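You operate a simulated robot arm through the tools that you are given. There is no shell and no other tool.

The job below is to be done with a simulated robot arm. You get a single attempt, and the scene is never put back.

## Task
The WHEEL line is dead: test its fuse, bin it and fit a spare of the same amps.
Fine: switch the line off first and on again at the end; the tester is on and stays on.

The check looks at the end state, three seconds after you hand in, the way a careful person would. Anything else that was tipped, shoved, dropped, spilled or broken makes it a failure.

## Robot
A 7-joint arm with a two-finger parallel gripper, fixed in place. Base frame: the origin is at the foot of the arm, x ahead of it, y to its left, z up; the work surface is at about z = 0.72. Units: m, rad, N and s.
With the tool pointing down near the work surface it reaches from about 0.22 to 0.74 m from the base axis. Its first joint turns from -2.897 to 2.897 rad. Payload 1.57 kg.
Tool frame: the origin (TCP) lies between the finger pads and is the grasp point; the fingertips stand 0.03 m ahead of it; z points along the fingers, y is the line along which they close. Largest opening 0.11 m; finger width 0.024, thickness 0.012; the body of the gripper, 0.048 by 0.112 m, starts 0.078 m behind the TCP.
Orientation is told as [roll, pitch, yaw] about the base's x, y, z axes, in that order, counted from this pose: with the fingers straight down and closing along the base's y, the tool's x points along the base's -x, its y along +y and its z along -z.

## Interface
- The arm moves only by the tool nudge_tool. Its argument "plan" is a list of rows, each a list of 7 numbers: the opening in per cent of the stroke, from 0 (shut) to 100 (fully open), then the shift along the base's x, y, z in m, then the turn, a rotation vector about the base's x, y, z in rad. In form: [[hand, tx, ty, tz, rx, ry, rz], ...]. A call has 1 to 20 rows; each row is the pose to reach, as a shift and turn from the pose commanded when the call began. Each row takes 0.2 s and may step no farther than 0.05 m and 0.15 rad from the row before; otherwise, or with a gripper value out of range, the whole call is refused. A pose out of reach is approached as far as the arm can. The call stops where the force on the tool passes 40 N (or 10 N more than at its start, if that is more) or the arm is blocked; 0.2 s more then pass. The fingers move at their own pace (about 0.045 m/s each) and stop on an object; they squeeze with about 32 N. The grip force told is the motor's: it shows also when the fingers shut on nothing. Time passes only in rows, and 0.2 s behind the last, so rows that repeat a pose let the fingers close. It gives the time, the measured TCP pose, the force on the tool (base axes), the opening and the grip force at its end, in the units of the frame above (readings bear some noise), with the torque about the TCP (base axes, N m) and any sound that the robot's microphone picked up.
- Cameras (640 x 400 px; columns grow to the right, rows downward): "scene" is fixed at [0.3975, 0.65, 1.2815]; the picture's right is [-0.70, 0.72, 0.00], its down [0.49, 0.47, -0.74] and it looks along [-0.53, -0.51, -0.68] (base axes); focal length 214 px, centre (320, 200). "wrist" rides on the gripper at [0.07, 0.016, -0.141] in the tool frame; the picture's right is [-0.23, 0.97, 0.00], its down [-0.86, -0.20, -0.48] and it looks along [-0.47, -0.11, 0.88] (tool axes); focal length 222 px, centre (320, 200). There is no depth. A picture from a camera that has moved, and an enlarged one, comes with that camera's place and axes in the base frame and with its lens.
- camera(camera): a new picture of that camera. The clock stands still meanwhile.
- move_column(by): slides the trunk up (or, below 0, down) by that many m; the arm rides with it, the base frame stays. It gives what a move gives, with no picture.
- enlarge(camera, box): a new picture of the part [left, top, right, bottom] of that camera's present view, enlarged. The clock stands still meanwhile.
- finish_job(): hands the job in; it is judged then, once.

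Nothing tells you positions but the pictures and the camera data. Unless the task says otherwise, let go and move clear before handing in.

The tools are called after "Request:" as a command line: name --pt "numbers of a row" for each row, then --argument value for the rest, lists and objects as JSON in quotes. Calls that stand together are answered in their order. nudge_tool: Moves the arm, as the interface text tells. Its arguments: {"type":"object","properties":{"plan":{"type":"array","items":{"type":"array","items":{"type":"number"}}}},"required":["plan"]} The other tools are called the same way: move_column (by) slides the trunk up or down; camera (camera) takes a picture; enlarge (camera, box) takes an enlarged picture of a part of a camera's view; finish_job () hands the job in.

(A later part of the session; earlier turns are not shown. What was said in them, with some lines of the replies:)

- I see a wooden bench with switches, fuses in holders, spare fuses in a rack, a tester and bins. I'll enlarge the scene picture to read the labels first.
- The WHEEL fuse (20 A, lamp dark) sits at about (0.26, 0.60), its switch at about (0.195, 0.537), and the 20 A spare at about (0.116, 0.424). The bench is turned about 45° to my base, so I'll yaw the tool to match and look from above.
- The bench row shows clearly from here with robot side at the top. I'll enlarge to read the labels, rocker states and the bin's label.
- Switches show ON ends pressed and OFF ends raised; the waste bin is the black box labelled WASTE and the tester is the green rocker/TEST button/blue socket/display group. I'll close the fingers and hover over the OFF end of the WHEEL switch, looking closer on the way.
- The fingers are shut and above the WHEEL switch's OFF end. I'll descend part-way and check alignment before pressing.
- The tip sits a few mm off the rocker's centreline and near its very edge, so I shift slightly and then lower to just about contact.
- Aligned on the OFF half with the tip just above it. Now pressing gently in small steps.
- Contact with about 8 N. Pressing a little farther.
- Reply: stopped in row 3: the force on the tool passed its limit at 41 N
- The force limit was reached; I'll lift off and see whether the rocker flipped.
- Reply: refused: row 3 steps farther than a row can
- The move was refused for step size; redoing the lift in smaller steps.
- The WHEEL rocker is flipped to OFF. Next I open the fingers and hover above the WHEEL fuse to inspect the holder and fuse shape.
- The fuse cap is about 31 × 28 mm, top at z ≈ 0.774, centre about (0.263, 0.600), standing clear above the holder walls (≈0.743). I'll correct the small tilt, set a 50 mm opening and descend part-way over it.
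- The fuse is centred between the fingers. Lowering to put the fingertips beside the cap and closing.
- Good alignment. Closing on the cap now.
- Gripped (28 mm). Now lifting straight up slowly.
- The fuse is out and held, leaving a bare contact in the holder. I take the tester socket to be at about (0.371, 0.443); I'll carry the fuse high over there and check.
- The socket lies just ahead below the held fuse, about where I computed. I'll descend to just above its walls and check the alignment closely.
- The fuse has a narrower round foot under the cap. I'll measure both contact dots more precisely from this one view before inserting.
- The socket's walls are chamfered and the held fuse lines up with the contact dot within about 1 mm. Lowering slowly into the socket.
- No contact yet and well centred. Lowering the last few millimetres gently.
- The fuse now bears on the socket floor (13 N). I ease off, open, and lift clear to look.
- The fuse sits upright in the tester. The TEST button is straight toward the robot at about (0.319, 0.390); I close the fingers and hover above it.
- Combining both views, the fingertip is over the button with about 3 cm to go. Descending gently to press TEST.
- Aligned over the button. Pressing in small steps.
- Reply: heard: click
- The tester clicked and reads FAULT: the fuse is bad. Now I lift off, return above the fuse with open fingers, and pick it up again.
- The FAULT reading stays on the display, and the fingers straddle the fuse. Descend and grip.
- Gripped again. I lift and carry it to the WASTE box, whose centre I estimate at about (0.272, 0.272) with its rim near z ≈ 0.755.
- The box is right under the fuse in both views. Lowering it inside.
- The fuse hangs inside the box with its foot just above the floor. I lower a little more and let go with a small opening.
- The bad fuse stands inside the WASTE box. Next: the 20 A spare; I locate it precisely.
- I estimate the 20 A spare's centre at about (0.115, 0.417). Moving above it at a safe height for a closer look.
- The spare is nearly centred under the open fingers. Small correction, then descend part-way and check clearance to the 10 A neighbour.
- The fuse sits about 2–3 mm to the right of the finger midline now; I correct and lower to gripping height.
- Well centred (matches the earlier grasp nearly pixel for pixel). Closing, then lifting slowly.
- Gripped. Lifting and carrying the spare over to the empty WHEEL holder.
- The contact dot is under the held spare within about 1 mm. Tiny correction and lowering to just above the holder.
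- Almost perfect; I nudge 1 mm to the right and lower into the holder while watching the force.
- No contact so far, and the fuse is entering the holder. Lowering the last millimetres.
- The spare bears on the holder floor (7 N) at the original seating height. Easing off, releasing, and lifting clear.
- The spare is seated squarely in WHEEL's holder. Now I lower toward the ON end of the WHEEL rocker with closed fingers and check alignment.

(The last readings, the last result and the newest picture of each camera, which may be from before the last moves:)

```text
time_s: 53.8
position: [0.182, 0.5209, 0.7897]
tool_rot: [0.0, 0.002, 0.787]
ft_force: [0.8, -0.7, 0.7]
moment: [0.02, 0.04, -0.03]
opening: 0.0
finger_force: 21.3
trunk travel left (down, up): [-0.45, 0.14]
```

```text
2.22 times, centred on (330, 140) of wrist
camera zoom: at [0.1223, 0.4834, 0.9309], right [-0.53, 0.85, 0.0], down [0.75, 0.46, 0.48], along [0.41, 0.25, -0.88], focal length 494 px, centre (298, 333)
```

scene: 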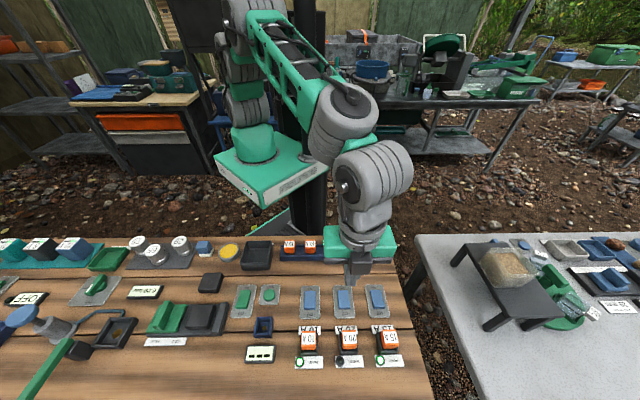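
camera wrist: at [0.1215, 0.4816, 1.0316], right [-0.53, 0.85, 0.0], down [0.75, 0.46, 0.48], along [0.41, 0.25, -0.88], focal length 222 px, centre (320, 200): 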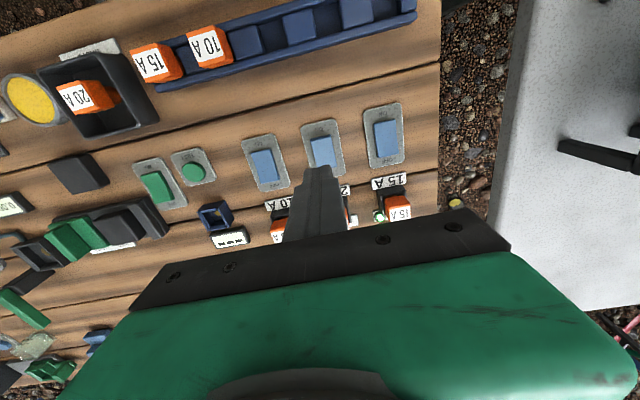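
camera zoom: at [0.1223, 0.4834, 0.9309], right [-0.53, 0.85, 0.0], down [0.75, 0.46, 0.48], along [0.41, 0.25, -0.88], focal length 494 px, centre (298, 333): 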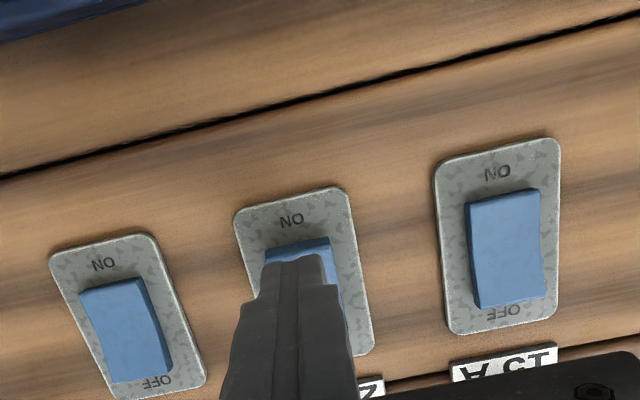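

Aligned over the raised ON end. Lowering to contact and pressing in small steps.

Request:
nudge_tool --pt "0 0.0007 0.0007 -0.008 0 0 0" --pt "0 0.0007 0.0007 -0.016 0 0 0" --pt "0 0.0007 0.0007 -0.019 0 0 0" --pt "0 0.0007 0.0007 -0.021 0 0 0" --pt "0 0.0007 0.0007 -0.023 0 0 0" --pt "0 0.0007 0.0007 -0.025 0 0 0"

Request:
enlarge --camera "scene" --box '[290, 260, 410, 370]'

Request:
enlarge --camera "wrist" --box '[220, 50, 440, 230]'

```text
time_s: 55.2
position: [0.1824, 0.5218, 0.7663]
tool_rot: [0.001, -0.001, 0.786]
ft_force: [-0.6, -1.6, 4.8]
moment: [0.02, 0.04, -0.07]
opening: 0.0
finger_force: 21.3
trunk travel left (down, up): [-0.45, 0.14]
```

```text
3.64 times, centred on (350, 315) of scene
camera zoom: at [0.3975, 0.65, 1.2815], right [-0.7, 0.72, 0.0], down [0.49, 0.47, -0.74], along [-0.53, -0.51, -0.68], focal length 780 px, centre (211, -218)
```

zoom: 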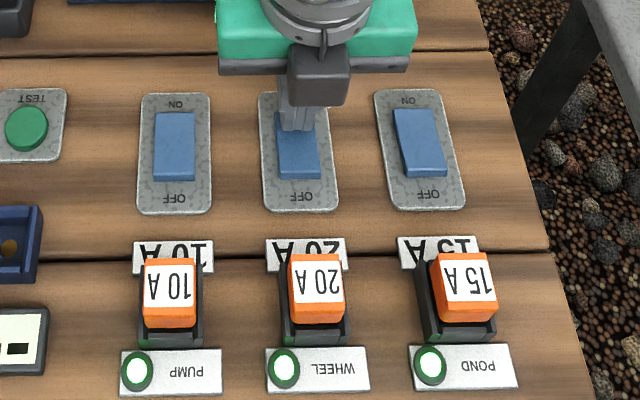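

```text
2.22 times, centred on (330, 140) of wrist
camera zoom: at [0.1229, 0.4846, 0.9074], right [-0.53, 0.85, 0.0], down [0.75, 0.46, 0.48], along [0.41, 0.25, -0.88], focal length 494 px, centre (298, 333)
```

zoom: 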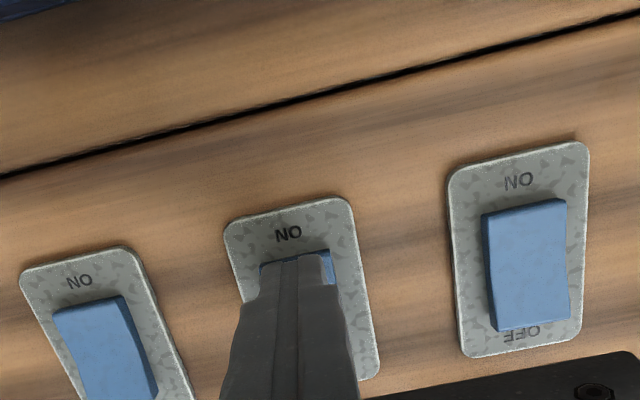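

The WHEEL lamp is lit green, so the line is on. Lifting straight off and moving clear, then checking it all.

Request:
nudge_tool --pt "0 0 0 0.01 0 0 0" --pt "0 0 0 0.04 0 0 0" --pt "0 0 0 0.08 0 0 0" --pt "0 -0.02 -0.02 0.12 0 0 0" --pt "0 -0.03 -0.03 0.15 0 0 0" --pt "0 -0.04 -0.04 0.19 0 0 0" --pt "0 -0.04 -0.04 0.23 0 0 0"

Request:
camera --camera "scene"

Request:
enlarge --camera "scene" --box '[220, 230, 420, 380]'

Request:
enlarge --camera "scene" --box '[290, 280, 410, 370]'

Request:
camera --camera "wrist"

```text
time_s: 56.8
position: [0.1428, 0.482, 0.9941]
tool_rot: [0.001, 0.002, 0.787]
ft_force: [0.4, -0.4, -0.3]
moment: [0.04, -0.01, -0.01]
opening: 0.0001
finger_force: 21.2
trunk travel left (down, up): [-0.45, 0.14]
```

```text
taken
```

scene: 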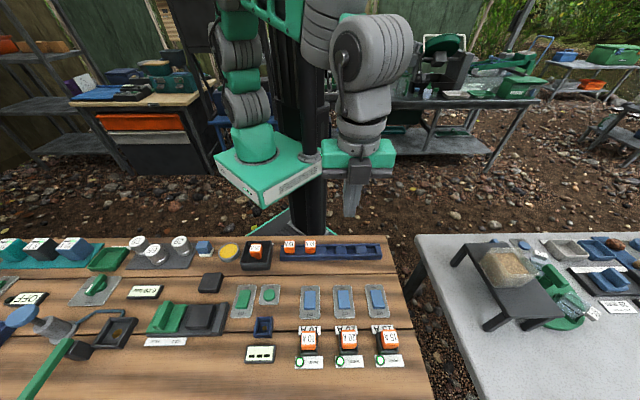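

```text
2.67 times, centred on (320, 305) of scene
camera zoom: at [0.3975, 0.65, 1.2815], right [-0.7, 0.72, 0.0], down [0.49, 0.47, -0.74], along [-0.53, -0.51, -0.68], focal length 572 px, centre (320, -80)
```

zoom: 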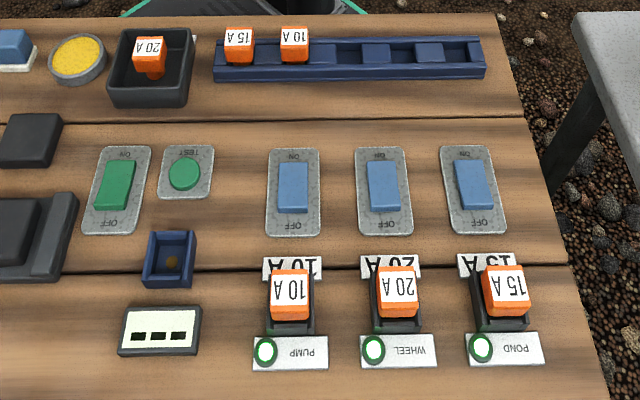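

```text
4.44 times, centred on (350, 325) of scene
camera zoom: at [0.3975, 0.65, 1.2815], right [-0.7, 0.72, 0.0], down [0.49, 0.47, -0.74], along [-0.53, -0.51, -0.68], focal length 953 px, centre (187, -356)
```

zoom: 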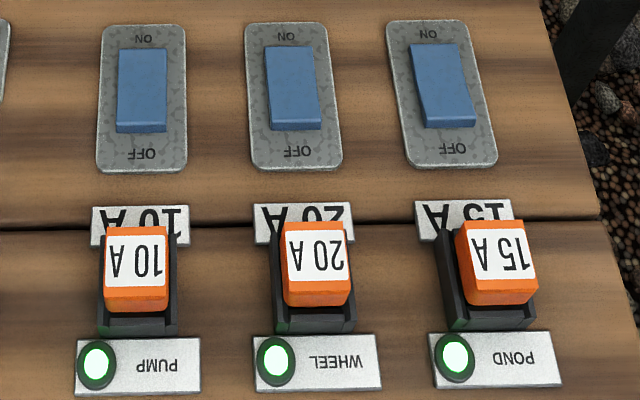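

```text
taken
camera wrist: at [0.0826, 0.4447, 1.1364], right [-0.53, 0.85, 0.0], down [0.75, 0.46, 0.48], along [0.41, 0.25, -0.88], focal length 222 px, centre (320, 200)
```

wrist: 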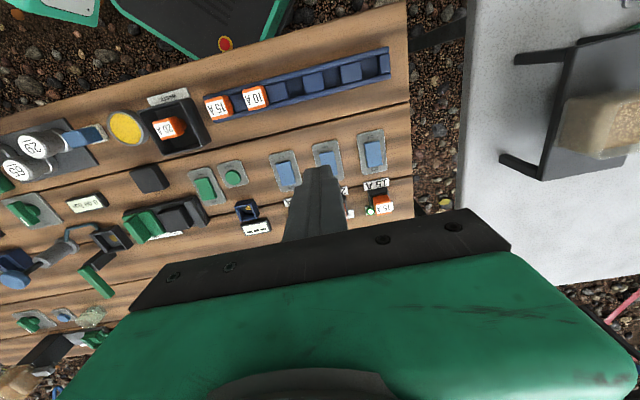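

The end state looks right, so I'm handing in:
- **WHEEL line:** the lamp is green, the switch is ON, and the 20 A spare is seated.
- **Old fuse:** it tested FAULT and is in the WASTE box.
- **Everything else:** the tester is still on with its socket empty, nothing else has moved, and the arm is clear.

Request:
finish_job

```text
The job is handed in.
```

The WHEEL line is working again: its lamp is green and its switch is back ON, after I switched it OFF before touching the fuse.

- **Old fuse:** the 20 A fuse read FAULT on the tester and is now in the WASTE box.
- **Spare:** the 20 A spare from the rack is seated in the WHEEL holder. I didn't put it through the tester first, but the lamp came on with it fitted.
- **Tester:** it is still on, with its socket empty.
- **Other items:** nothing else on the bench looked moved in the last pictures, and the arm was clear before I handed in.
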